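You operate a simulated robot arm through the tools that you are given. There is no shell and no other tool. Be economical: measure what you need, move in short steps, check, and stop when the job is done.

You are at the controls of a simulated robot arm. One attempt, no reset.

TASK
The store door stood open: close it, mute the alarm, run BOOST till under the limit, then reset.
Fine: BOOST off again.

Only the result counts: the job must be done as asked and must still hold three seconds after the hand-in. Knocking over, shifting, dropping, spilling or breaking anything else fails it.

THE ROBOT
A 7-joint arm with a two-finger parallel gripper on a trunk, on a base that drives. Base frame: it is fixed to the floor where the robot stands at the start and does not move with it; the origin is under the middle of the robot, x ahead of it, y to its left, z up. Units: mm, rad, N and s.
With the tool pointing down near the work surface it reaches from about 280 to 720 mm from the robot's upright axis, wherever it stands. Its first joint turns from -2.897 to 2.897 rad. Places, roughly: cold store door [900, -200, 1500]; store boost switch [1200, -2500, 1400]; store limit knob [1200, -2500, 1200]; store mute button [1200, -2300, 1400]; store reset button [1200, -2400, 1400]; store set knob [1200, -2400, 1200]. Payload 3.43 kg.
The TCP is the grasp point between the finger pads, 34 mm short of the fingertips. In the tool frame z runs along the fingers and y along their closing line. The gripper opens to 128 mm. The fingers are 24 mm wide and 12 mm thick; the gripper's body (48 by 130 mm) begins 96 mm behind the TCP.
Orientation is told as [roll, pitch, yaw] about the base's x, y, z axes, in that order, counted from this pose: with the fingers straight down and closing along the base's y, the tool's x points along the base's -x, its y along +y and its z along -z.

THE INTERFACE
- The arm moves only by the tool nudge_tool. Its argument "series" is a list of rows, each an object of numbers (a shift or turn left out is 0, a gripper value left out holds the last): "x", "y", "z": the shift along the base's x, y, z in mm; "ax", "ay", "az": the turn, a rotation vector about the base's x, y, z in degrees; "hand": the closure in counts, from 0 (fully open) to 255 (shut). In form: [{"x": .., "y": .., "z": .., "ax": .., "ay": .., "az": .., "hand": ..}, ...]. A call has 1 to 8 rows; each row is the pose to reach, as a shift and turn from the pose commanded when the call began. A row lasts 0.2 s, in which the tool goes at most 50 mm and 0.15 rad; a call with a longer step from one row to the next is refused whole, and so is a gripper value outside its range. A pose out of reach is approached as far as the arm can. The call stops where the force on the tool passes 40 N (or 10 N more than at its start, if that is more) or the arm is blocked; 0.2 s more then pass. The fingers move at their own pace (about 108 mm/s each) and stop on an object; they squeeze with about 29 N. The grip force told is the motor's: it shows also when the fingers shut on nothing. Time passes only in rows, and 0.2 s behind the last, so rows that repeat a pose let the fingers close. The reply holds the time, the measured pose of the TCP, the force on the tool along the base axes, the opening and the grip force, in the units named above and with some noise, with the torque about the TCP (base axes, N m) and any sound that the robot's microphone picked up.
- Cameras (640 x 400 px; columns grow to the right, rows downward): "scene" is now at [-5.8, 127.5, 1435.6]; the picture's right is [-0.16, -0.99, 0.00], its down [-0.66, 0.10, -0.75] and it looks along [0.74, -0.12, -0.66] (base axes); focal length 268 px, centre (320, 200). "wrist" rides on the gripper at [76, -11, -160] in the tool frame; the picture's right is [0.15, 0.99, 0.00], its down [-0.88, 0.13, -0.46] and it looks along [-0.45, 0.07, 0.89] (tool axes); focal length 234 px, centre (320, 200). There is no depth. A picture from a camera that has moved, and an enlarged one, comes with that camera's place and axes in the base frame and with its lens.
- camera(camera): a new picture of that camera. It takes no simulated time.
- move_column(by): slides the trunk up (or, below 0, down) by that many mm; the arm and the scene camera ride with it, the base frame stays. It gives what a move gives, with no picture.
- roll_base(legs): drives the robot by 1 to 6 legs, each [ahead, left, turn to the left] in mm, mm and rad, along the robot's own axes; the way and the turn of a leg run together, so that a leg with both is an arc; at most 1500 mm and 3.142 rad a leg. The arm and the cameras ride along, it lands a little off, and it stops where it bumps. It gives what a move gives.
- head_to(pan, tilt): turns the head with the scene camera to pan (to the left, within 1.501 rad either way) and tilt (down, from -0.506 to 1.204), counted from straight ahead of the robot. It gives what a move gives.
- enlarge(camera, box): a new picture of the part [left, top, right, bottom] of that camera's present view, enlarged. It takes no simulated time.
- finish_job(): hands the job in; it is judged then, once.

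Work in short steps. Places have to be worked out from the pictures, the camera data and where the tool is seen: move nearer, look again, correct. Check each grasp and each placing, and mend what went wrong. You have 120 turns and 98 pictures in all, those below and enlarged ones among them. Open the gripper and draw the arm clear of the work before you hand the job in, unless the task says otherwise; then end with one line.

The tools are called after ">>>" by a JSON object that holds its "fn" and its "kwargs". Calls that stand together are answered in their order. nudge_tool: Moves the arm, as the interface text tells. Its arguments: {"type":"object","properties":{"series":{"type":"array"}},"required":["series"]} The other tools are called the same way: move_column (by) slides the trunk up or down; roll_base (legs) drives the base; head_to (pan, tilt) turns the head that bears the scene camera; camera (camera) takes a picture; enlarge (camera, box) takes an enlarged picture of a part of a camera's view; finish_job () hands the job in.

At the start:

```text
time: 0.0
ee_pos: [421.0, -102.6, 979.7]
tool_rot: [0.001, 0.001, 0.002]
contact_force: [-0.1, 0.6, -0.2]
ft_torque: [-0.03, 0.02, 0.0]
gripper_width: 128.0
finger_force: 0.0
trunk travel left (down, up): [-150.0, 174.0]
robot x, y, heading: [0.2, 0.9, 0.001]
head pan, tilt: [-0.157, 0.726]
```

scene: 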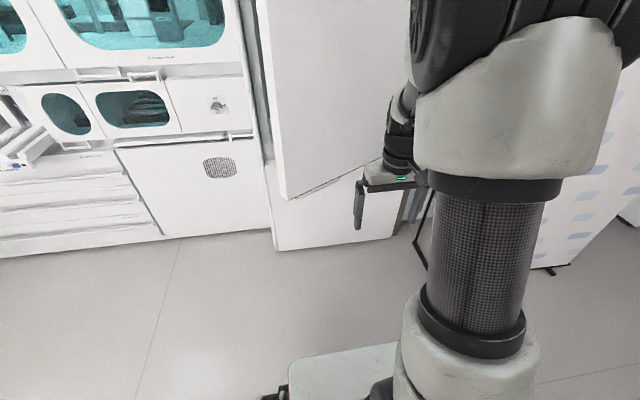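
wrist: 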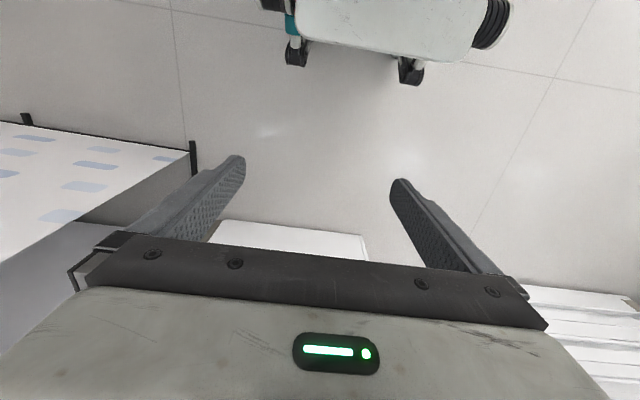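

The door seems to be ahead; I look up with the head to see the door and the panel to the right.

>>> {"fn": "head_to", "kwargs": {"pan": -0.1, "tilt": 0.1}}

>>> {"fn": "camera", "kwargs": {"camera": "scene"}}

>>> {"fn": "head_to", "kwargs": {"pan": -1.0, "tilt": 0.1}}

>>> {"fn": "camera", "kwargs": {"camera": "scene"}}

```text
time: 1.0
ee_pos: [420.4, -102.3, 978.5]
tool_rot: [0.001, -0.001, -0.002]
contact_force: [0.6, 0.2, 0.3]
ft_torque: [-0.04, -0.04, 0.01]
gripper_width: 128.0
finger_force: 0.0
trunk travel left (down, up): [-150.0, 174.0]
robot x, y, heading: [1.1, 2.2, 0.002]
head pan, tilt: [-0.099, 0.099]
```

```text
95 pictures are left
camera scene: at [2.9, 131.5, 1492.5], right [-0.1, -0.99, 0.0], down [-0.1, 0.01, -0.99], along [0.99, -0.1, -0.1], focal length 268 px, centre (320, 200)
```

scene: 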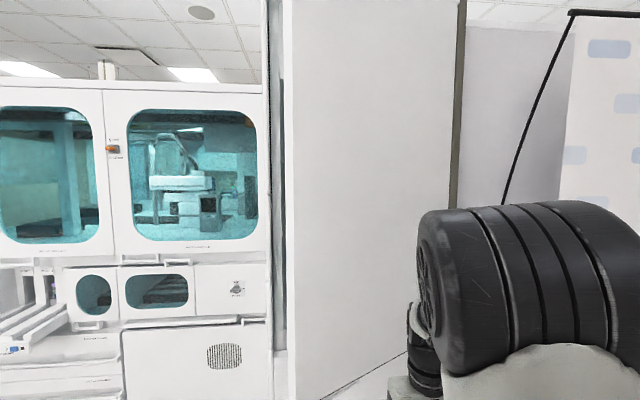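

```text
time: 2.2
ee_pos: [420.4, -102.3, 979.8]
tool_rot: [0.002, -0.001, 0.0]
contact_force: [0.8, 1.0, 0.4]
ft_torque: [0.01, 0.01, -0.01]
gripper_width: 127.8
finger_force: 0.2
trunk travel left (down, up): [-150.0, 174.0]
robot x, y, heading: [0.3, 2.2, -0.001]
head pan, tilt: [-1.0, 0.099]
```

```text
94 pictures are left
camera scene: at [-38.9, 63.2, 1492.5], right [-0.84, -0.54, 0.0], down [-0.05, 0.08, -1.0], along [0.54, -0.84, -0.1], focal length 268 px, centre (320, 200)
```

scene: 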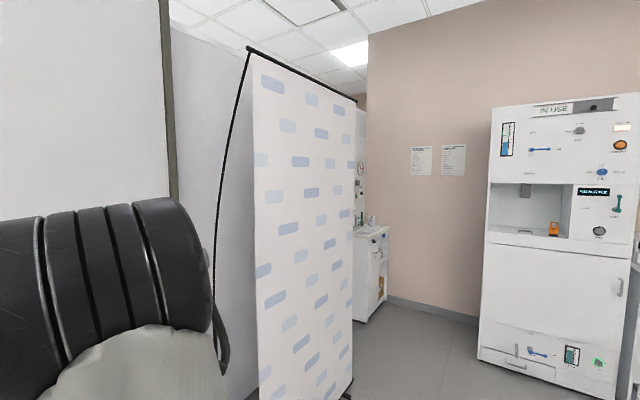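

The near (left) edge of the door appears to be around x≈830, y≈150, with its hinge on the right. I turn the tool to point forward, close the fingers and go a little forward.

>>> {"fn": "nudge_tool", "kwargs": {"series": [{"x": 15, "z": 15, "ay": -8, "hand": 255}, {"x": 30, "z": 30, "ay": -16}, {"x": 45, "z": 45, "ay": -24}, {"x": 60, "z": 60, "ay": -32}, {"x": 75, "z": 75, "ay": -40}, {"x": 90, "z": 90, "ay": -48}, {"x": 105, "z": 105, "ay": -56}, {"x": 120, "z": 120, "ay": -64}]}}

>>> {"fn": "nudge_tool", "kwargs": {"series": [{"y": 15, "z": 15, "ay": -8}, {"y": 30, "z": 30, "ay": -16}, {"y": 45, "z": 45, "ay": -24}, {"y": 60, "z": 60, "ay": -26}, {"y": 85, "z": 60, "ay": -26}, {"y": 110, "z": 60, "ay": -26}]}}

>>> {"fn": "head_to", "kwargs": {"pan": -0.2, "tilt": 0.45}}

>>> {"fn": "camera", "kwargs": {"camera": "scene"}}

>>> {"fn": "camera", "kwargs": {"camera": "wrist"}}

```text
time: 4.0
ee_pos: [540.3, -102.8, 1098.5]
tool_rot: [0.0, -1.117, 0.0]
contact_force: [0.4, 0.0, 0.1]
ft_torque: [0.02, 0.01, 0.03]
gripper_width: 0.1
finger_force: 29.0
trunk travel left (down, up): [-150.0, 174.0]
robot x, y, heading: [4.4, 1.6, -0.005]
head pan, tilt: [-1.0, 0.099]
```

```text
time: 5.6
ee_pos: [531.9, -14.9, 1196.9]
tool_rot: [1.861, -1.317, -1.859]
contact_force: [0.3, -0.3, 0.6]
ft_torque: [0.01, 0.03, 0.06]
gripper_width: 0.0
finger_force: 29.0
out of reach, approached as far as the arm can: row 3, 4
trunk travel left (down, up): [-150.0, 174.0]
robot x, y, heading: [-1.4, -3.0, -0.001]
head pan, tilt: [-1.0, 0.099]
stopped in row 6: the arm was blocked; the commanded pose is now the measured one
```

```text
time: 6.8
ee_pos: [532.4, -13.2, 1196.5]
tool_rot: [1.856, -1.321, -1.853]
contact_force: [0.4, -0.3, -0.4]
ft_torque: [-0.03, 0.03, -0.02]
gripper_width: 0.0
finger_force: 28.9
trunk travel left (down, up): [-150.0, 174.0]
robot x, y, heading: [2.2, 3.5, 0.001]
head pan, tilt: [-0.201, 0.45]
```

```text
93 pictures are left
camera scene: at [1.2, 122.3, 1460.0], right [-0.2, -0.98, 0.0], down [-0.43, 0.09, -0.9], along [0.88, -0.18, -0.43], focal length 268 px, centre (320, 200)
```

scene: 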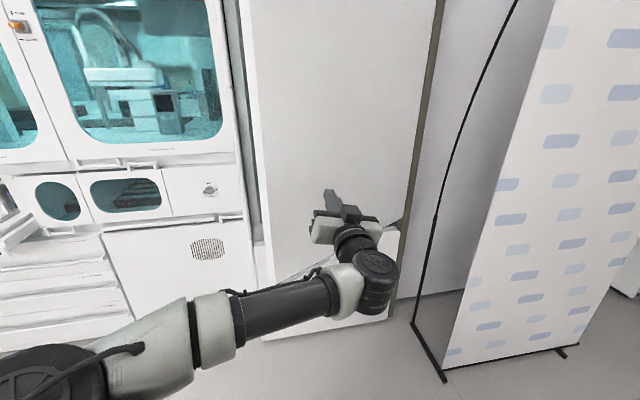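

```text
92 pictures are left
camera wrist: at [380.3, -6.4, 1109.5], right [0.0, 1.0, 0.09], down [-0.52, -0.08, 0.85], along [0.86, -0.05, 0.51], focal length 234 px, centre (320, 200)
```

wrist: 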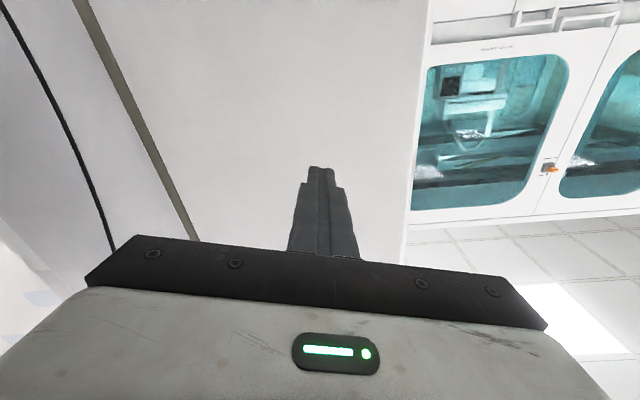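

The arm is pointed at the door; the door's free edge is its left one. I roll left and ahead so the fingertips come near the free edge.

>>> {"fn": "roll_base", "kwargs": {"legs": [[180, 90, 0]]}}

>>> {"fn": "camera", "kwargs": {"camera": "scene"}}

>>> {"fn": "camera", "kwargs": {"camera": "wrist"}}

```text
time: 8.3
ee_pos: [712.2, 74.8, 1196.3]
tool_rot: [1.857, -1.32, -1.855]
contact_force: [-0.5, 0.0, -0.8]
ft_torque: [0.01, -0.01, -0.02]
gripper_width: 0.1
finger_force: 29.1
trunk travel left (down, up): [-150.0, 174.0]
robot x, y, heading: [176.4, 84.5, -0.003]
head pan, tilt: [-0.201, 0.45]
```

```text
91 pictures are left
camera scene: at [180.6, 211.3, 1459.9], right [-0.2, -0.98, 0.0], down [-0.43, 0.09, -0.9], along [0.88, -0.18, -0.44], focal length 268 px, centre (320, 200)
```

scene: 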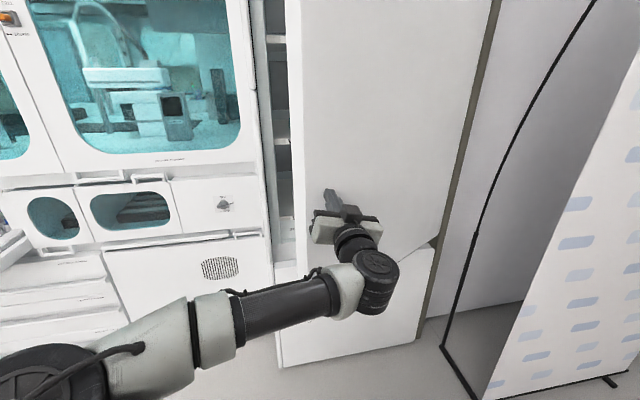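

```text
90 pictures are left
camera wrist: at [559.5, 81.9, 1109.5], right [0.0, 1.0, 0.09], down [-0.52, -0.08, 0.85], along [0.86, -0.05, 0.52], focal length 234 px, centre (320, 200)
```

wrist: 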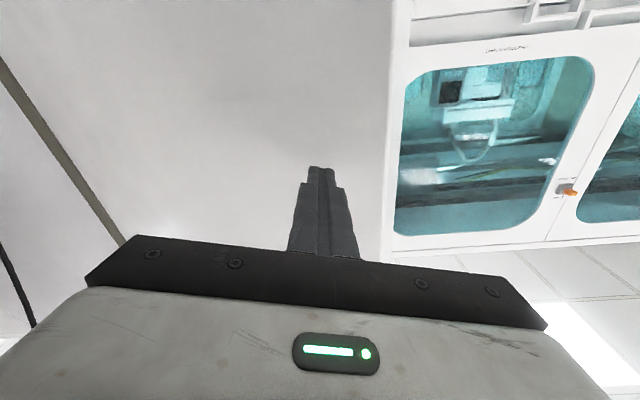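

The opening with shelves shows beside the door's left edge, and the fingertip is about 100 mm inside that edge. I push forward in small rows.

>>> {"fn": "nudge_tool", "kwargs": {"series": [{"x": 20}, {"x": 40}, {"x": 60}, {"x": 80}, {"x": 100}, {"x": 120}, {"x": 140}, {"x": 160}]}}

>>> {"fn": "camera", "kwargs": {"camera": "scene"}}

```text
time: 10.2
ee_pos: [843.3, 115.6, 1220.5]
tool_rot: [1.864, -1.32, -1.893]
contact_force: [0.8, -0.6, -0.6]
ft_torque: [-0.02, -0.07, 0.02]
gripper_width: 0.2
finger_force: 29.3
out of reach, approached as far as the arm can: row 1, 2, 3, 4, 5, 6, 7, 8
trunk travel left (down, up): [-150.0, 174.0]
robot x, y, heading: [179.9, 88.1, -0.001]
head pan, tilt: [-0.201, 0.45]
```

```text
89 pictures are left
camera scene: at [180.8, 211.1, 1459.9], right [-0.2, -0.98, 0.0], down [-0.43, 0.09, -0.9], along [0.88, -0.18, -0.43], focal length 268 px, centre (320, 200)
```

scene: 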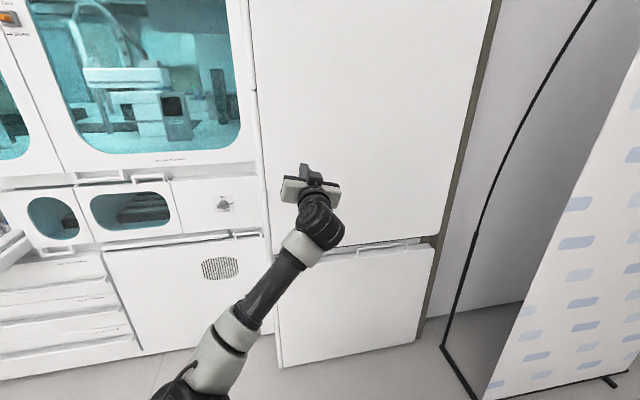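

The door now looks flush with the store's front. I press a little more to confirm it is shut.

>>> {"fn": "nudge_tool", "kwargs": {"series": [{"x": 20}, {"x": 40}, {"x": 60}]}}

>>> {"fn": "enlarge", "kwargs": {"camera": "scene", "box": [220, 0, 500, 280]}}

```text
time: 10.9
ee_pos: [877.9, 134.4, 1217.3]
tool_rot: [1.846, -1.324, -1.874]
contact_force: [-1.7, 0.5, 1.0]
ft_torque: [0.01, 0.13, 0.0]
gripper_width: 0.0
finger_force: 29.2
out of reach, approached as far as the arm can: row 1, 2, 3
trunk travel left (down, up): [-150.0, 174.0]
robot x, y, heading: [179.2, 89.6, -0.004]
head pan, tilt: [-0.201, 0.45]
```

```text
1.43 times, centred on (360, 140) of scene
camera zoom: at [180.0, 211.3, 1459.9], right [-0.2, -0.98, 0.0], down [-0.43, 0.09, -0.9], along [0.88, -0.18, -0.44], focal length 383 px, centre (263, 286)
```

zoom: 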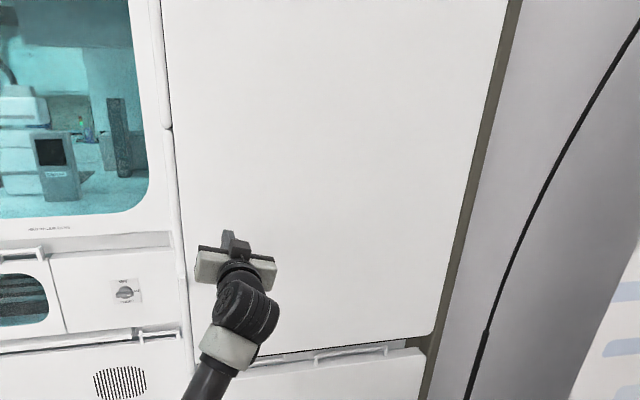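

No resistance yet, so I can't be sure; I roll a bit ahead and slightly right, then press until there is contact.

>>> {"fn": "roll_base", "kwargs": {"legs": [[100, -60, 0]]}}

>>> {"fn": "camera", "kwargs": {"camera": "scene"}}

>>> {"fn": "camera", "kwargs": {"camera": "wrist"}}

```text
time: 12.2
ee_pos: [976.4, 74.0, 1216.6]
tool_rot: [1.846, -1.321, -1.871]
contact_force: [-0.2, 0.5, 0.5]
ft_torque: [-0.01, 0.0, 0.0]
gripper_width: 0.2
finger_force: 28.8
trunk travel left (down, up): [-150.0, 174.0]
robot x, y, heading: [277.8, 27.3, -0.006]
head pan, tilt: [-0.201, 0.45]
```

```text
87 pictures are left
camera scene: at [279.4, 152.0, 1459.9], right [-0.2, -0.98, 0.0], down [-0.43, 0.09, -0.9], along [0.88, -0.18, -0.44], focal length 268 px, centre (320, 200)
```

scene: 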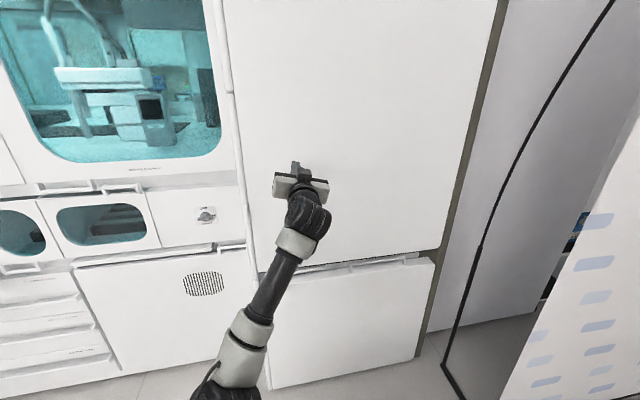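

```text
86 pictures are left
camera wrist: at [823.5, 85.7, 1129.8], right [0.03, 1.0, 0.09], down [-0.52, -0.07, 0.85], along [0.86, -0.07, 0.51], focal length 234 px, centre (320, 200)
```

wrist: 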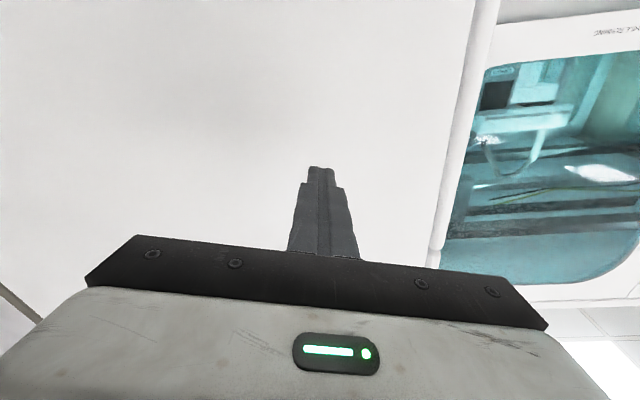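

Still no contact force at tip x≈1010; I press further with the arm.

>>> {"fn": "nudge_tool", "kwargs": {"series": [{"x": 20}, {"x": 40}, {"x": 60}, {"x": 80}, {"x": 100}]}}

```text
time: 13.4
ee_pos: [1060.3, 91.3, 1206.3]
tool_rot: [1.876, -1.325, -1.901]
contact_force: [-22.3, -0.1, -3.3]
ft_torque: [-0.08, 0.27, 0.15]
gripper_width: 0.2
finger_force: 28.8
out of reach, approached as far as the arm can: row 3, 4, 5
trunk travel left (down, up): [-150.0, 174.0]
robot x, y, heading: [277.8, 32.0, -0.003]
head pan, tilt: [-0.201, 0.45]
stopped in row 5: the force on the tool passed its limit at 388 N (the readings are from after the stop); the commanded pose is now the measured one
```

Firm contact at tip x≈1094, so the door is against its frame. I back off and look.

>>> {"fn": "nudge_tool", "kwargs": {"series": [{"x": -30}, {"x": -60}, {"x": -100}, {"x": -140}]}}

>>> {"fn": "camera", "kwargs": {"camera": "scene"}}

>>> {"fn": "camera", "kwargs": {"camera": "wrist"}}

```text
time: 14.4
ee_pos: [922.1, 91.1, 1203.0]
tool_rot: [1.857, -1.323, -1.885]
contact_force: [0.7, -0.8, -0.4]
ft_torque: [-0.05, 0.01, 0.0]
gripper_width: 0.0
finger_force: 29.0
trunk travel left (down, up): [-150.0, 174.0]
robot x, y, heading: [278.3, 27.0, -0.006]
head pan, tilt: [-0.201, 0.45]
```

```text
85 pictures are left
camera scene: at [279.4, 151.9, 1459.9], right [-0.2, -0.98, 0.0], down [-0.43, 0.09, -0.9], along [0.88, -0.18, -0.44], focal length 268 px, centre (320, 200)
```

scene: 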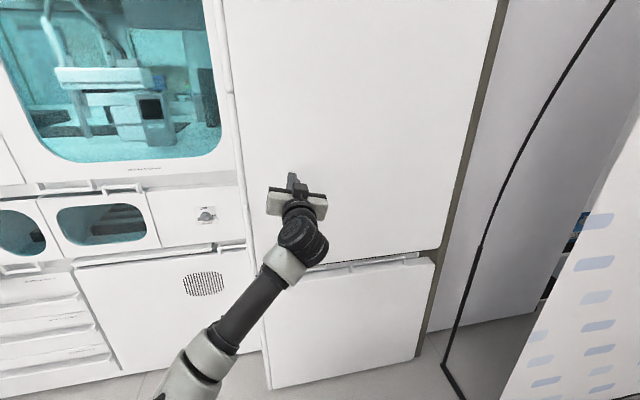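

```text
84 pictures are left
camera wrist: at [769.5, 102.2, 1115.8], right [0.03, 1.0, 0.09], down [-0.52, -0.06, 0.85], along [0.85, -0.07, 0.51], focal length 234 px, centre (320, 200)
```

wrist: 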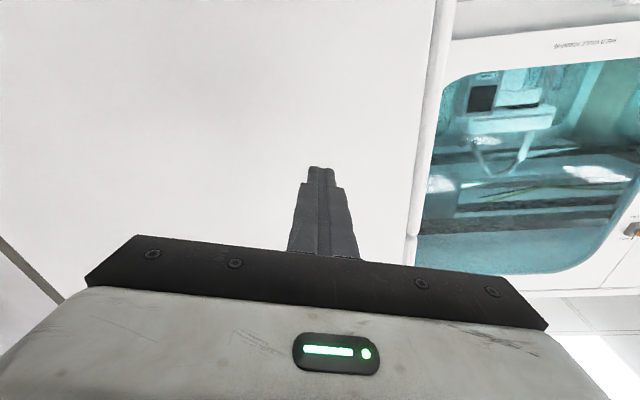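

The door edge did not move between pictures, so it is shut. I retract the arm and drive back and then right along the front of the banner, which I place at x≈700, y −690…−1590.

>>> {"fn": "nudge_tool", "kwargs": {"series": [{"x": -30}, {"x": -60}, {"x": -90}, {"x": -120}]}}

>>> {"fn": "roll_base", "kwargs": {"legs": [[-250, 0, 0], [0, -700, 0]]}}

>>> {"fn": "head_to", "kwargs": {"pan": -0.9, "tilt": 0.35}}

>>> {"fn": "camera", "kwargs": {"camera": "scene"}}

```text
time: 15.4
ee_pos: [802.4, 91.9, 1203.6]
tool_rot: [1.858, -1.324, -1.887]
contact_force: [-0.4, 0.2, 0.0]
ft_torque: [-0.01, 0.02, -0.01]
gripper_width: 0.1
finger_force: 29.2
trunk travel left (down, up): [-150.0, 174.0]
robot x, y, heading: [277.4, 30.5, -0.001]
head pan, tilt: [-0.201, 0.45]
```

```text
time: 24.1
ee_pos: [548.6, -614.5, 1203.8]
tool_rot: [1.862, -1.325, -1.895]
contact_force: [0.3, -0.3, -0.3]
ft_torque: [-0.02, 0.03, 0.01]
gripper_width: 0.3
finger_force: 29.4
trunk travel left (down, up): [-150.0, 174.0]
robot x, y, heading: [22.1, -677.7, -0.006]
head pan, tilt: [-0.201, 0.45]
```

```text
time: 25.1
ee_pos: [548.7, -614.3, 1202.6]
tool_rot: [1.859, -1.324, -1.893]
contact_force: [-0.5, 0.8, 0.1]
ft_torque: [0.01, 0.01, 0.01]
gripper_width: 0.1
finger_force: 28.8
trunk travel left (down, up): [-150.0, 174.0]
robot x, y, heading: [19.7, -674.0, -0.004]
head pan, tilt: [-0.901, 0.351]
```

```text
83 pictures are left
camera scene: at [-6.9, -606.5, 1469.1], right [-0.79, -0.62, 0.0], down [-0.21, 0.27, -0.94], along [0.58, -0.74, -0.34], focal length 268 px, centre (320, 200)
```

scene: 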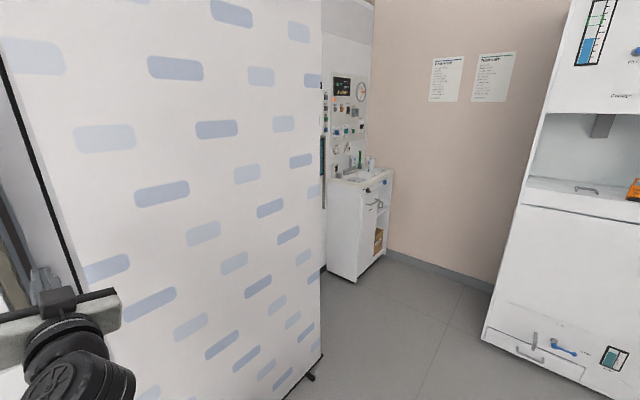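

The panel shows above the sink cabinet; the banner's near end is at about (702, −1432). I continue right past it.

>>> {"fn": "roll_base", "kwargs": {"legs": [[0, -1080, 0]]}}

>>> {"fn": "head_to", "kwargs": {"pan": -0.4, "tilt": 0.2}}

>>> {"fn": "camera", "kwargs": {"camera": "scene"}}

```text
time: 35.9
ee_pos: [541.5, -1705.4, 1203.8]
tool_rot: [1.862, -1.325, -1.894]
contact_force: [-0.2, -0.5, -0.1]
ft_torque: [0.02, 0.03, 0.01]
gripper_width: 0.0
finger_force: 28.7
trunk travel left (down, up): [-150.0, 174.0]
robot x, y, heading: [16.9, -1762.4, -0.008]
head pan, tilt: [-0.901, 0.351]
```

```text
time: 36.8
ee_pos: [541.3, -1705.5, 1203.3]
tool_rot: [1.859, -1.325, -1.893]
contact_force: [0.3, 0.1, -0.7]
ft_torque: [0.0, 0.04, 0.02]
gripper_width: 0.0
finger_force: 28.7
trunk travel left (down, up): [-150.0, 174.0]
robot x, y, heading: [18.3, -1767.1, -0.008]
head pan, tilt: [-0.4, 0.201]
```

```text
82 pictures are left
camera scene: at [14.4, -1660.4, 1483.1], right [-0.4, -0.92, 0.0], down [-0.18, 0.08, -0.98], along [0.9, -0.39, -0.2], focal length 268 px, centre (320, 200)
```

scene: 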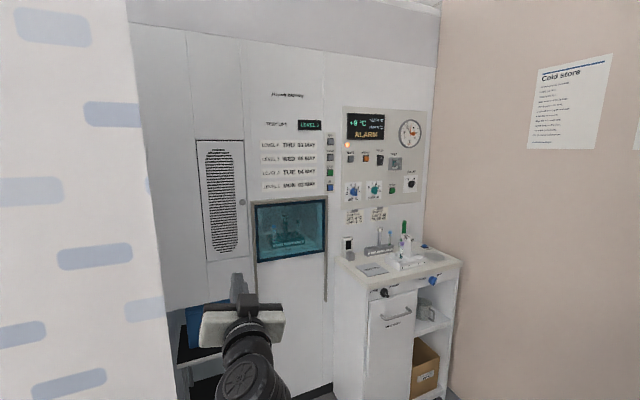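

The panel and a "Cold store" notice are visible; I enlarge both to read.

>>> {"fn": "enlarge", "kwargs": {"camera": "scene", "box": [335, 100, 435, 200]}}

>>> {"fn": "enlarge", "kwargs": {"camera": "scene", "box": [525, 50, 625, 155]}}

```text
4.00 times, centred on (385, 150) of scene
camera zoom: at [14.4, -1660.4, 1483.1], right [-0.4, -0.92, 0.0], down [-0.18, 0.08, -0.98], along [0.9, -0.39, -0.2], focal length 1072 px, centre (60, 400)
```

zoom: 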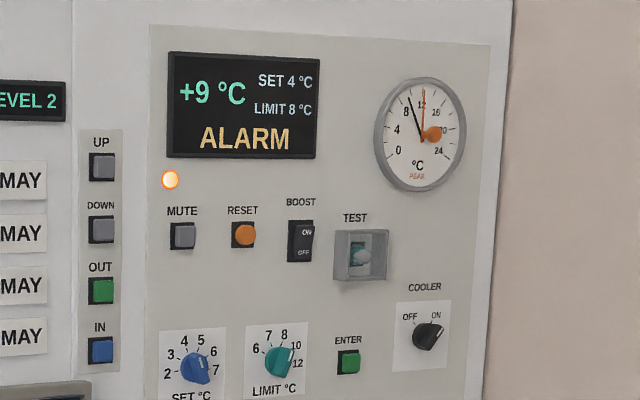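

```text
3.81 times, centred on (575, 102) of scene
camera zoom: at [14.4, -1660.4, 1483.1], right [-0.4, -0.92, 0.0], down [-0.18, 0.08, -0.98], along [0.9, -0.39, -0.2], focal length 1021 px, centre (-651, 571)
```

zoom: 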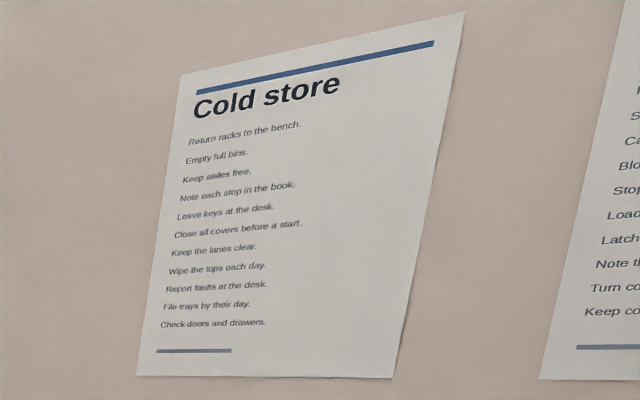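

Panel reads +9 °C, SET 4, LIMIT 8, ALARM. I estimate MUTE at (1200,−2343,1417), RESET y≈−2433, BOOST y≈−2523. I raise the trunk and drive in front, keeping the tip well off the panel.

>>> {"fn": "move_column", "kwargs": {"by": 170}}

>>> {"fn": "roll_base", "kwargs": {"legs": [[180, -220, 0], [170, -400, 0]]}}

>>> {"fn": "head_to", "kwargs": {"pan": -0.1, "tilt": 0.3}}

>>> {"fn": "camera", "kwargs": {"camera": "scene"}}

>>> {"fn": "camera", "kwargs": {"camera": "wrist"}}

```text
time: 38.8
ee_pos: [541.5, -1705.6, 1373.2]
tool_rot: [1.86, -1.323, -1.892]
contact_force: [-1.3, 0.5, 0.4]
ft_torque: [-0.02, -0.02, 0.0]
gripper_width: 0.0
finger_force: 29.0
trunk travel left (down, up): [-320.0, 4.0]
robot x, y, heading: [15.6, -1764.3, -0.003]
head pan, tilt: [-0.4, 0.201]
```

```text
time: 41.5
ee_pos: [716.6, -1923.0, 1372.7]
tool_rot: [1.86, -1.323, -1.898]
contact_force: [-0.4, 0.3, -0.5]
ft_torque: [-0.01, 0.0, -0.01]
gripper_width: 0.0
finger_force: 29.0
trunk travel left (down, up): [-320.0, 4.0]
robot x, y, heading: [190.0, -1981.6, -0.011]
head pan, tilt: [-0.4, 0.201]
stopped in leg 1: the robot was blocked; the commanded pose is now the measured one
```

```text
time: 42.3
ee_pos: [717.7, -1923.1, 1373.5]
tool_rot: [1.86, -1.325, -1.899]
contact_force: [-0.4, 0.0, 0.1]
ft_torque: [0.01, -0.01, -0.02]
gripper_width: 0.0
finger_force: 28.8
trunk travel left (down, up): [-320.0, 4.0]
robot x, y, heading: [194.9, -1977.6, -0.013]
head pan, tilt: [-0.099, 0.3]
```

```text
79 pictures are left
camera scene: at [197.9, -1848.1, 1643.9], right [-0.11, -0.99, 0.0], down [-0.29, 0.03, -0.96], along [0.95, -0.11, -0.3], focal length 268 px, centre (320, 200)
```

scene: 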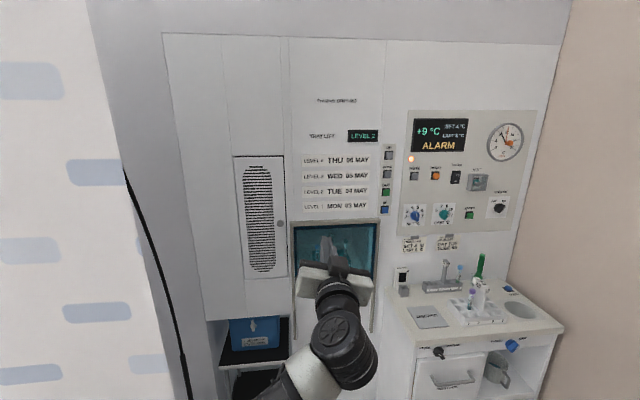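

```text
78 pictures are left
camera wrist: at [565.1, -1910.4, 1286.3], right [0.04, 1.0, 0.09], down [-0.52, -0.05, 0.85], along [0.85, -0.08, 0.51], focal length 234 px, centre (320, 200)
```

wrist: 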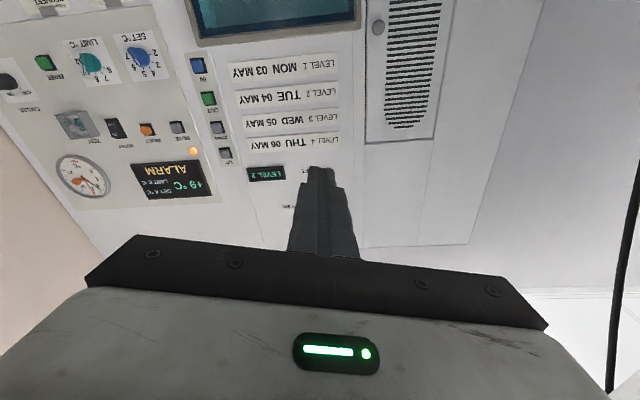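

The base reports a block near the end of leg 1; I look right and down to see what stands there.

>>> {"fn": "head_to", "kwargs": {"pan": -1.4, "tilt": 0.75}}

>>> {"fn": "camera", "kwargs": {"camera": "scene"}}

```text
time: 43.7
ee_pos: [717.4, -1923.0, 1373.8]
tool_rot: [1.86, -1.324, -1.899]
contact_force: [0.0, 0.2, -0.2]
ft_torque: [0.01, -0.01, -0.02]
gripper_width: 0.1
finger_force: 29.2
trunk travel left (down, up): [-320.0, 4.0]
robot x, y, heading: [192.0, -1982.4, -0.013]
head pan, tilt: [-1.4, 0.75]
```

```text
77 pictures are left
camera scene: at [118.3, -1919.4, 1603.5], right [-0.99, -0.16, 0.0], down [-0.11, 0.67, -0.73], along [0.12, -0.72, -0.68], focal length 268 px, centre (320, 200)
```

scene: 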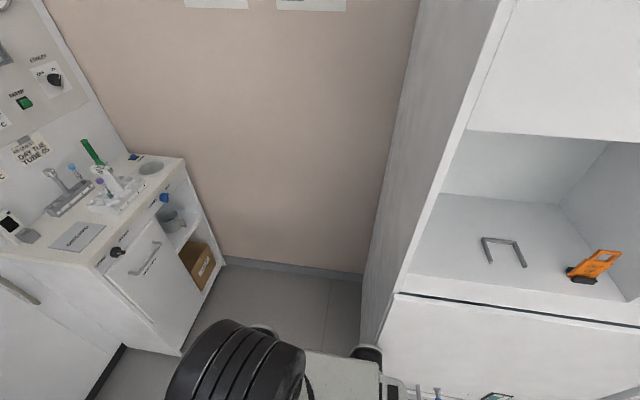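

The base's right rear corner just touches the right-hand machine's corner. I ease off left, go ahead, then right.

>>> {"fn": "roll_base", "kwargs": {"legs": [[20, 30, 0], [80, 0, 0], [20, -230, 0], [60, -150, 0.01]]}}

>>> {"fn": "head_to", "kwargs": {"pan": 0.0, "tilt": 0.4}}

>>> {"fn": "camera", "kwargs": {"camera": "scene"}}

>>> {"fn": "camera", "kwargs": {"camera": "wrist"}}

```text
time: 46.2
ee_pos: [822.4, -1933.7, 1373.5]
tool_rot: [1.861, -1.327, -1.911]
contact_force: [0.2, 0.6, 0.1]
ft_torque: [0.02, 0.02, 0.01]
gripper_width: 0.0
finger_force: 29.0
trunk travel left (down, up): [-320.0, 4.0]
robot x, y, heading: [298.7, -1987.3, -0.019]
head pan, tilt: [-1.4, 0.75]
stopped in leg 3: the robot was blocked; the commanded pose is now the measured one
```

```text
time: 47.8
ee_pos: [822.9, -1934.4, 1373.2]
tool_rot: [1.859, -1.325, -1.911]
contact_force: [0.4, -0.3, -0.2]
ft_torque: [0.04, 0.01, 0.01]
gripper_width: 0.0
finger_force: 28.8
trunk travel left (down, up): [-320.0, 4.0]
robot x, y, heading: [297.2, -1985.1, -0.023]
head pan, tilt: [0.0, 0.4]
```

```text
76 pictures are left
camera scene: at [304.0, -1843.4, 1634.6], right [-0.02, -1.0, 0.0], down [-0.39, 0.01, -0.92], along [0.92, -0.02, -0.39], focal length 268 px, centre (320, 200)
```

scene: 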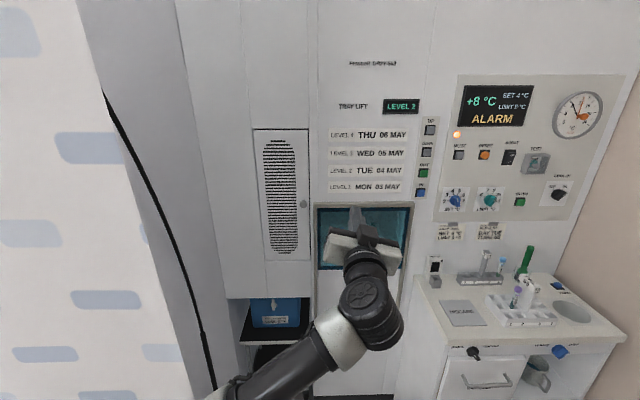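

```text
75 pictures are left
camera wrist: at [670.3, -1919.0, 1286.3], right [0.05, 0.99, 0.09], down [-0.52, -0.05, 0.85], along [0.85, -0.09, 0.51], focal length 234 px, centre (320, 200)
```

wrist: 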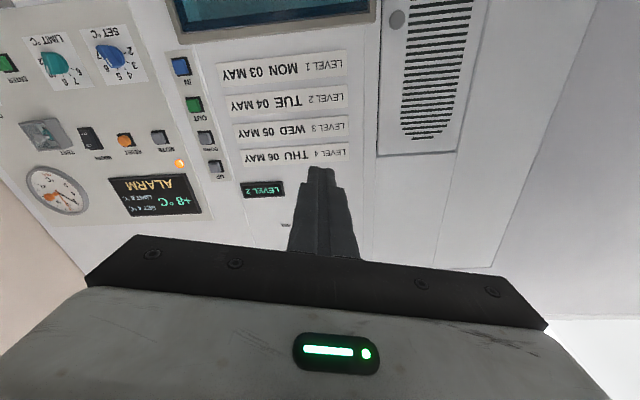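

The temperature has fallen to +8 °C. The base is still blocked to the right; I look there again.

>>> {"fn": "head_to", "kwargs": {"pan": -1.45, "tilt": 1.15}}

>>> {"fn": "camera", "kwargs": {"camera": "scene"}}

```text
time: 49.3
ee_pos: [823.4, -1933.2, 1372.6]
tool_rot: [1.86, -1.325, -1.912]
contact_force: [0.4, 0.0, 0.0]
ft_torque: [0.01, 0.01, 0.01]
gripper_width: 0.1
finger_force: 29.3
trunk travel left (down, up): [-320.0, 4.0]
robot x, y, heading: [294.5, -1986.3, -0.024]
head pan, tilt: [-1.45, 1.15]
```

```text
74 pictures are left
camera scene: at [217.2, -1900.6, 1574.7], right [-1.0, -0.1, 0.0], down [-0.09, 0.91, -0.41], along [0.04, -0.41, -0.91], focal length 268 px, centre (320, 200)
```

scene: 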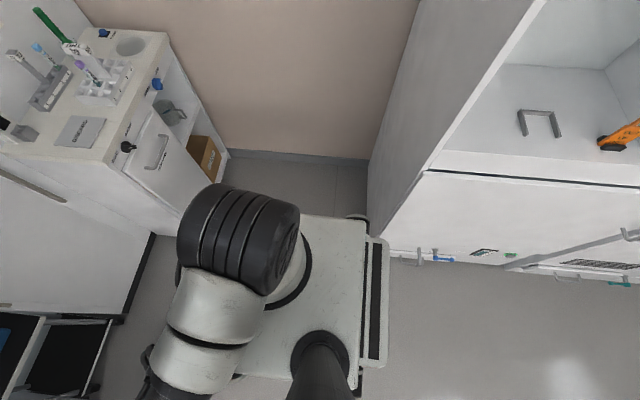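

The base's rear right corner is still behind the machine's corner (x≈−40). I go further ahead, then right, correcting the heading.

>>> {"fn": "roll_base", "kwargs": {"legs": [[10, 25, 0], [110, 0, 0], [0, -150, 0.02], [0, -240, 0]]}}

>>> {"fn": "head_to", "kwargs": {"pan": -0.1, "tilt": 0.4}}

>>> {"fn": "camera", "kwargs": {"camera": "scene"}}

>>> {"fn": "camera", "kwargs": {"camera": "wrist"}}

```text
time: 55.3
ee_pos: [938.6, -2292.0, 1373.0]
tool_rot: [1.861, -1.325, -1.892]
contact_force: [0.0, -0.9, 0.1]
ft_torque: [-0.01, -0.01, -0.02]
gripper_width: 0.0
finger_force: 28.7
trunk travel left (down, up): [-320.0, 4.0]
robot x, y, heading: [412.5, -2350.3, -0.005]
head pan, tilt: [-1.45, 1.15]
```

```text
time: 56.8
ee_pos: [938.3, -2291.6, 1373.1]
tool_rot: [1.861, -1.324, -1.891]
contact_force: [-0.5, 0.3, 0.4]
ft_torque: [0.02, 0.0, 0.04]
gripper_width: 0.0
finger_force: 29.9
trunk travel left (down, up): [-320.0, 4.0]
robot x, y, heading: [413.4, -2354.5, -0.011]
head pan, tilt: [-0.099, 0.4]
```

```text
73 pictures are left
camera scene: at [417.4, -2220.5, 1634.6], right [-0.1, -0.99, 0.0], down [-0.39, 0.04, -0.92], along [0.92, -0.1, -0.39], focal length 268 px, centre (320, 200)
```

scene: 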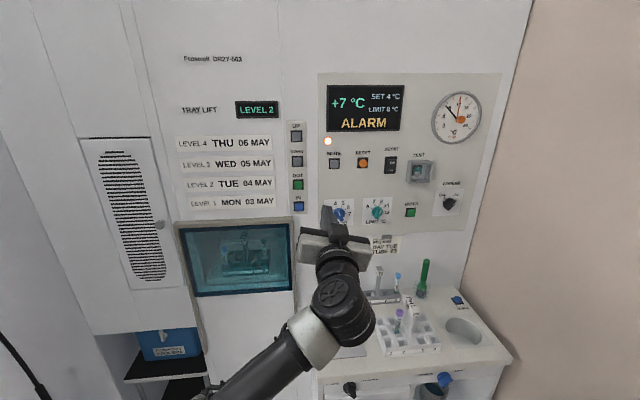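

```text
72 pictures are left
camera wrist: at [785.6, -2279.9, 1286.3], right [0.03, 1.0, 0.09], down [-0.52, -0.06, 0.85], along [0.85, -0.07, 0.51], focal length 234 px, centre (320, 200)
```

wrist: 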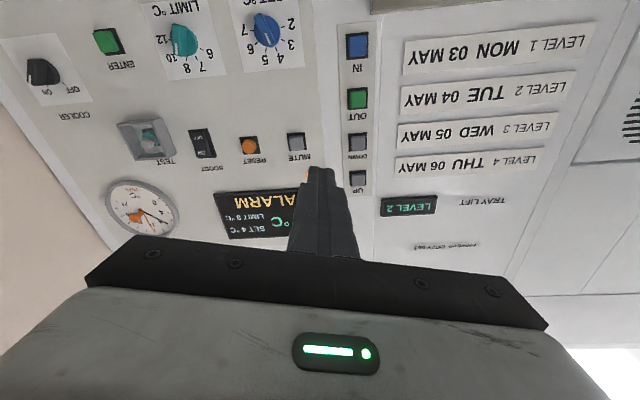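

Now +7 °C. Both cameras agree on MUTE ≈ (1210,−2348,1416), RESET ≈ (…,−2437,1413), BOOST ≈ (…,−2526,1403). I roll a bit ahead and right and raise the tool.

>>> {"fn": "roll_base", "kwargs": {"legs": [[90, -60, 0.01]]}}

>>> {"fn": "nudge_tool", "kwargs": {"series": [{"z": 15, "ay": 1}, {"z": 30, "ay": 2}, {"z": 43, "ay": 4}, {"z": 43, "ay": 4}]}}

>>> {"fn": "camera", "kwargs": {"camera": "wrist"}}

>>> {"fn": "camera", "kwargs": {"camera": "scene"}}

```text
time: 58.0
ee_pos: [1029.5, -2346.2, 1372.8]
tool_rot: [1.86, -1.326, -1.88]
contact_force: [-0.2, -0.6, -0.2]
ft_torque: [-0.01, -0.01, -0.02]
gripper_width: 0.0
finger_force: 29.6
trunk travel left (down, up): [-320.0, 4.0]
robot x, y, heading: [508.3, -2411.6, 0.002]
head pan, tilt: [-0.099, 0.4]
```

```text
time: 59.0
ee_pos: [1028.1, -2344.6, 1416.7]
tool_rot: [1.568, -1.335, -1.597]
contact_force: [0.5, 0.1, -0.2]
ft_torque: [-0.03, -0.03, 0.01]
gripper_width: 0.0
finger_force: 29.3
trunk travel left (down, up): [-320.0, 4.0]
robot x, y, heading: [502.1, -2413.8, 0.004]
head pan, tilt: [-0.099, 0.4]
```

```text
71 pictures are left
camera wrist: at [869.4, -2334.5, 1340.5], right [0.03, 1.0, 0.09], down [-0.46, -0.06, 0.89], along [0.89, -0.06, 0.45], focal length 234 px, centre (320, 200)
```

wrist: 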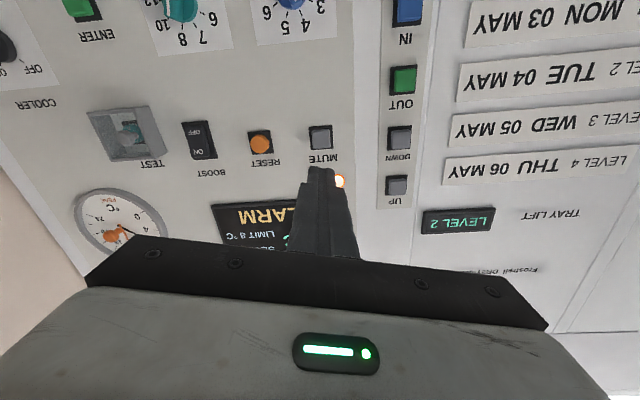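

```text
70 pictures are left
camera scene: at [506.4, -2279.2, 1634.6], right [-0.09, -1.0, 0.0], down [-0.39, 0.04, -0.92], along [0.92, -0.08, -0.39], focal length 268 px, centre (320, 200)
```

scene: 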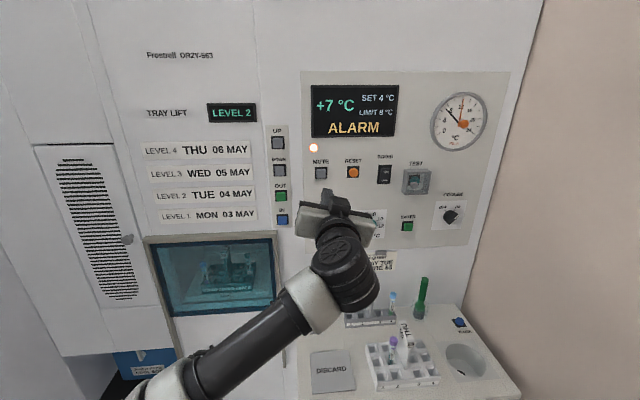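

Tip is lined up with MUTE (≈1215,−2348,1414). I advance most of the way and check.

>>> {"fn": "nudge_tool", "kwargs": {"series": [{"x": 30, "y": -2, "z": -2}, {"x": 60, "y": -2, "z": -2}, {"x": 90, "y": -2, "z": -2}, {"x": 110, "y": -2, "z": -2}]}}

>>> {"fn": "camera", "kwargs": {"camera": "wrist"}}

>>> {"fn": "enlarge", "kwargs": {"camera": "scene", "box": [260, 70, 460, 270]}}

```text
time: 60.0
ee_pos: [1137.9, -2348.5, 1413.7]
tool_rot: [1.571, -1.337, -1.601]
contact_force: [-0.2, 0.3, 0.2]
ft_torque: [0.0, 0.04, -0.01]
gripper_width: 0.0
finger_force: 29.0
trunk travel left (down, up): [-320.0, 4.0]
robot x, y, heading: [507.5, -2411.8, 0.011]
head pan, tilt: [-0.099, 0.4]
```

```text
69 pictures are left
camera wrist: at [979.4, -2337.3, 1338.1], right [0.03, 1.0, 0.09], down [-0.46, -0.06, 0.89], along [0.89, -0.06, 0.45], focal length 234 px, centre (320, 200)
```

wrist: 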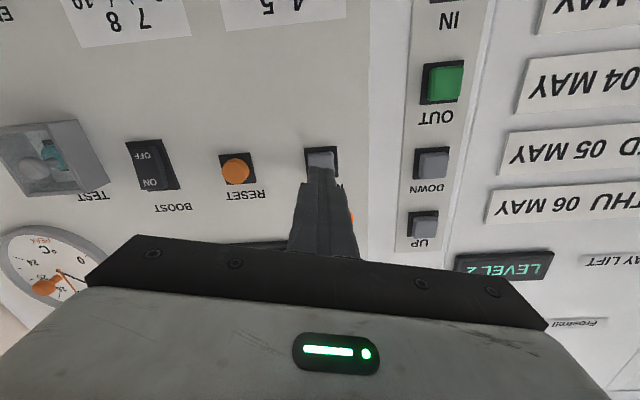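

```text
2.00 times, centred on (360, 170) of scene
camera zoom: at [506.6, -2279.3, 1634.6], right [-0.09, -1.0, 0.0], down [-0.39, 0.04, -0.92], along [0.92, -0.08, -0.39], focal length 536 px, centre (240, 260)
```

zoom: 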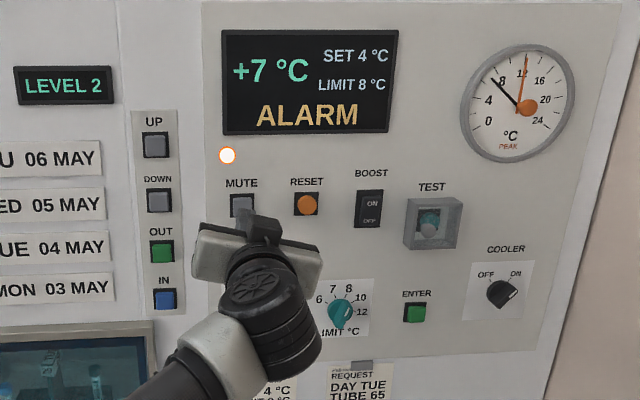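

Lined up with MUTE; I press in small steps.

>>> {"fn": "nudge_tool", "kwargs": {"series": [{"x": 10, "z": -3}, {"x": 18, "z": -3}, {"x": 25, "z": -3}, {"x": 31, "z": -3}, {"x": 37, "z": -3}, {"x": 42, "z": -3}, {"x": 47, "z": -3}]}}

>>> {"fn": "enlarge", "kwargs": {"camera": "scene", "box": [260, 70, 460, 270]}}

>>> {"fn": "camera", "kwargs": {"camera": "wrist"}}

```text
time: 61.6
ee_pos: [1178.2, -2348.0, 1410.7]
tool_rot: [1.563, -1.338, -1.592]
contact_force: [-32.2, 3.1, -5.9]
ft_torque: [-0.04, 0.21, 0.15]
gripper_width: 0.0
finger_force: 28.7
trunk travel left (down, up): [-320.0, 4.0]
robot x, y, heading: [505.2, -2410.7, 0.009]
head pan, tilt: [-0.099, 0.4]
heard: click
stopped in row 7: the force on the tool passed its limit at 43 N (the readings are from after the stop); the commanded pose is now the measured one
```

```text
2.00 times, centred on (360, 170) of scene
camera zoom: at [500.4, -2278.7, 1634.6], right [-0.09, -1.0, 0.0], down [-0.38, 0.04, -0.92], along [0.92, -0.08, -0.39], focal length 536 px, centre (240, 260)
```

zoom: 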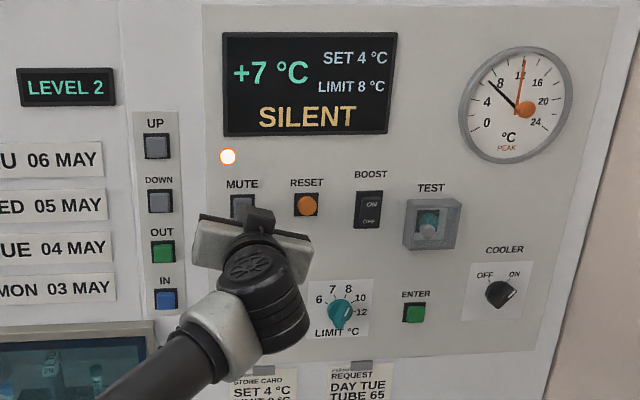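

```text
66 pictures are left
camera wrist: at [1018.9, -2336.7, 1335.5], right [0.03, 1.0, 0.09], down [-0.46, -0.06, 0.89], along [0.89, -0.07, 0.45], focal length 234 px, centre (320, 200)
```

wrist: 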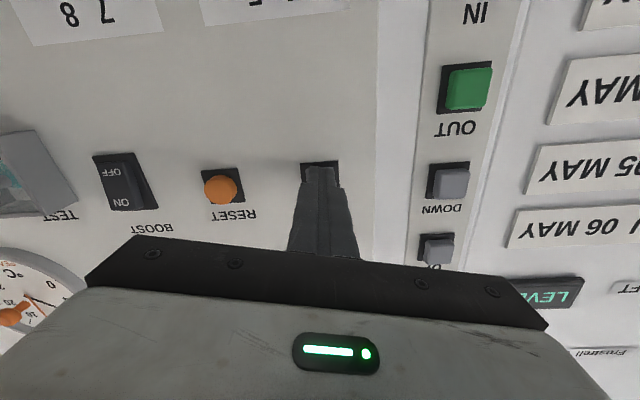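

MUTE worked: display reads SILENT. I back off and shift toward BOOST, and read the cards below.

>>> {"fn": "nudge_tool", "kwargs": {"series": [{"x": -30}, {"x": -60}, {"x": -60, "y": -45}, {"x": -60, "y": -90}, {"x": -60, "y": -135}, {"x": -60, "y": -178}, {"x": -60, "y": -178}]}}

>>> {"fn": "camera", "kwargs": {"camera": "wrist"}}

>>> {"fn": "enlarge", "kwargs": {"camera": "scene", "box": [260, 130, 460, 300]}}

```text
time: 63.2
ee_pos: [1122.7, -2525.0, 1408.0]
tool_rot: [1.551, -1.337, -1.576]
contact_force: [-1.5, -0.1, -0.7]
ft_torque: [-0.04, 0.01, -0.01]
gripper_width: 0.1
finger_force: 28.9
trunk travel left (down, up): [-320.0, 4.0]
robot x, y, heading: [508.3, -2406.9, 0.01]
head pan, tilt: [-0.099, 0.4]
```

```text
65 pictures are left
camera wrist: at [963.9, -2514.9, 1333.7], right [0.03, 1.0, 0.09], down [-0.45, -0.06, 0.89], along [0.89, -0.06, 0.45], focal length 234 px, centre (320, 200)
```

wrist: 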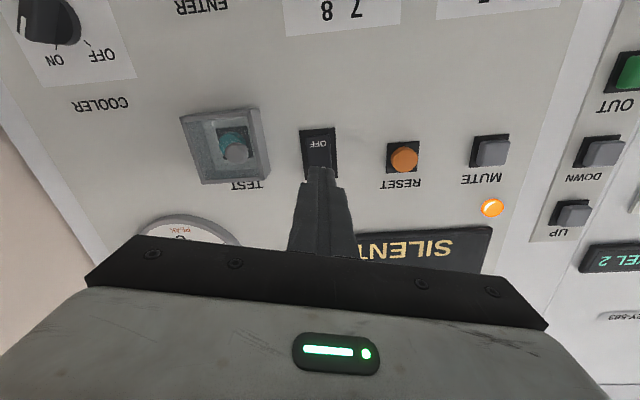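

```text
2.35 times, centred on (360, 215) of scene
camera zoom: at [505.8, -2279.3, 1634.6], right [-0.09, -1.0, 0.0], down [-0.39, 0.04, -0.92], along [0.92, -0.08, -0.39], focal length 631 px, centre (226, 165)
```

zoom: 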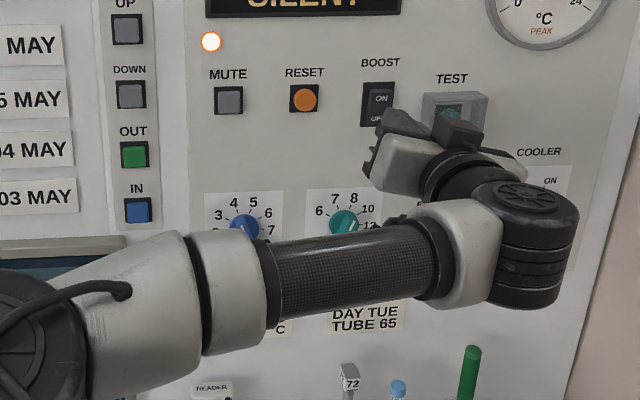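

Finger is aligned in y with BOOST; its ON half is the upper one, around z≈1414. I raise 8 mm and press.

>>> {"fn": "nudge_tool", "kwargs": {"series": [{"x": 15, "z": 8}, {"x": 30, "z": 8}, {"x": 38, "z": 8}, {"x": 44, "z": 8}, {"x": 50, "z": 8}, {"x": 55, "z": 8}, {"x": 60, "z": 8}, {"x": 64, "z": 8}]}}

>>> {"fn": "camera", "kwargs": {"camera": "scene"}}

```text
time: 64.6
ee_pos: [1168.1, -2524.8, 1420.0]
tool_rot: [1.559, -1.337, -1.59]
contact_force: [-29.4, 9.3, 3.6]
ft_torque: [-0.21, 0.28, 0.35]
gripper_width: 0.0
finger_force: 29.0
trunk travel left (down, up): [-320.0, 4.0]
robot x, y, heading: [505.1, -2410.8, 0.007]
head pan, tilt: [-0.099, 0.4]
stopped in row 6: the force on the tool passed its limit at 46 N (the readings are from after the stop); the commanded pose is now the measured one
```

```text
63 pictures are left
camera scene: at [499.3, -2277.2, 1634.5], right [-0.09, -1.0, 0.0], down [-0.38, 0.03, -0.92], along [0.92, -0.08, -0.39], focal length 268 px, centre (320, 200)
```

scene: 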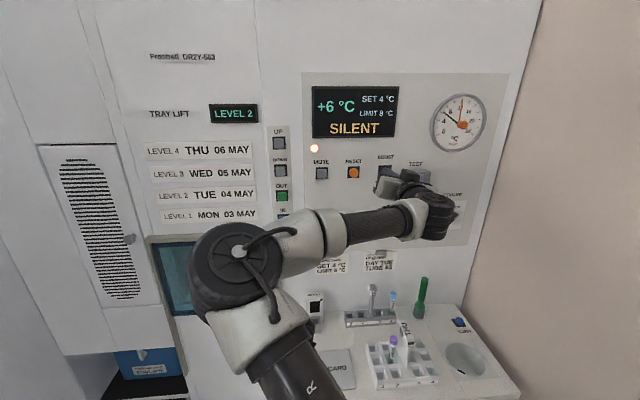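

No click was heard. I back off and look at the rocker.

>>> {"fn": "nudge_tool", "kwargs": {"series": [{"x": -25}, {"x": -45}, {"x": -45, "y": 40}, {"x": -45, "y": 70}, {"x": -45, "y": 70}]}}

>>> {"fn": "enlarge", "kwargs": {"camera": "wrist", "box": [180, 80, 380, 220]}}

>>> {"fn": "enlarge", "kwargs": {"camera": "scene", "box": [300, 70, 440, 210]}}

```text
time: 65.8
ee_pos: [1128.8, -2456.1, 1415.7]
tool_rot: [1.537, -1.336, -1.57]
contact_force: [0.7, 0.8, 0.1]
ft_torque: [0.02, 0.03, -0.03]
gripper_width: 0.3
finger_force: 28.6
trunk travel left (down, up): [-320.0, 4.0]
robot x, y, heading: [497.2, -2409.2, 0.008]
head pan, tilt: [-0.099, 0.4]
```

```text
2.86 times, centred on (280, 150) of wrist
camera zoom: at [969.7, -2445.2, 1341.1], right [0.03, 1.0, 0.09], down [-0.45, -0.06, 0.89], along [0.89, -0.07, 0.45], focal length 669 px, centre (434, 343)
```

zoom: 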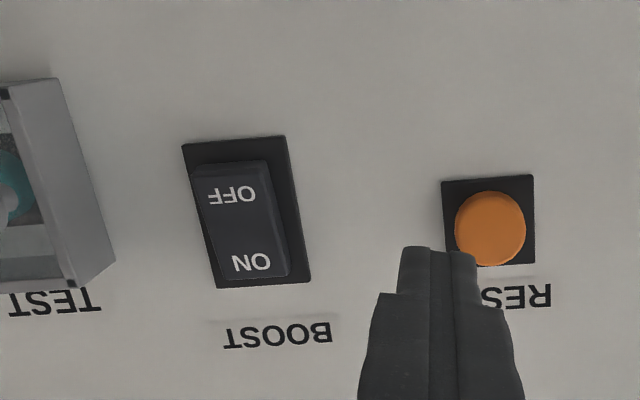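

```text
2.86 times, centred on (370, 140) of scene
camera zoom: at [505.1, -2279.1, 1634.6], right [-0.09, -1.0, 0.0], down [-0.39, 0.04, -0.92], along [0.92, -0.08, -0.39], focal length 766 px, centre (177, 371)
```

zoom: 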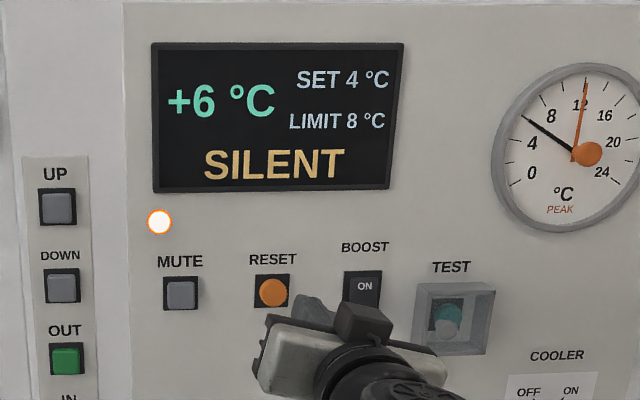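

Rocker state is unclear; I move the tool down-left out of the way for a clear scene view.

>>> {"fn": "nudge_tool", "kwargs": {"series": [{"x": -20, "y": 40}, {"x": -40, "y": 80}, {"x": -40, "y": 110}, {"x": -40, "y": 110}]}}

>>> {"fn": "enlarge", "kwargs": {"camera": "scene", "box": [340, 130, 440, 210]}}

>>> {"fn": "enlarge", "kwargs": {"camera": "wrist", "box": [150, 90, 310, 210]}}

```text
time: 66.8
ee_pos: [1087.8, -2346.3, 1413.4]
tool_rot: [1.535, -1.338, -1.569]
contact_force: [0.8, 0.3, 0.2]
ft_torque: [-0.02, 0.02, -0.02]
gripper_width: 0.0
finger_force: 29.3
trunk travel left (down, up): [-320.0, 4.0]
robot x, y, heading: [501.6, -2415.0, 0.004]
head pan, tilt: [-0.099, 0.4]
```

```text
5.00 times, centred on (390, 170) of scene
camera zoom: at [505.1, -2279.0, 1634.6], right [-0.09, -1.0, 0.0], down [-0.39, 0.04, -0.92], along [0.92, -0.08, -0.39], focal length 1340 px, centre (-30, 350)
```

zoom: 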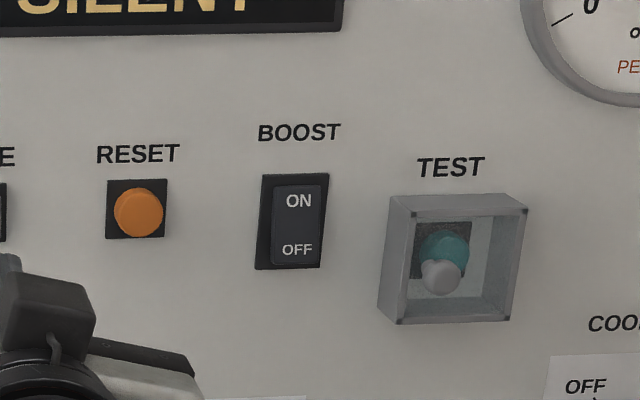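

```text
3.33 times, centred on (230, 150) of wrist
camera zoom: at [929.5, -2335.8, 1339.6], right [0.03, 1.0, 0.09], down [-0.45, -0.06, 0.89], along [0.89, -0.07, 0.45], focal length 781 px, centre (620, 367)
```

zoom: 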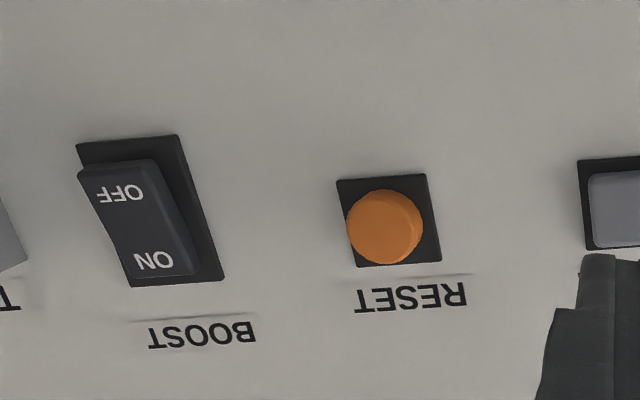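

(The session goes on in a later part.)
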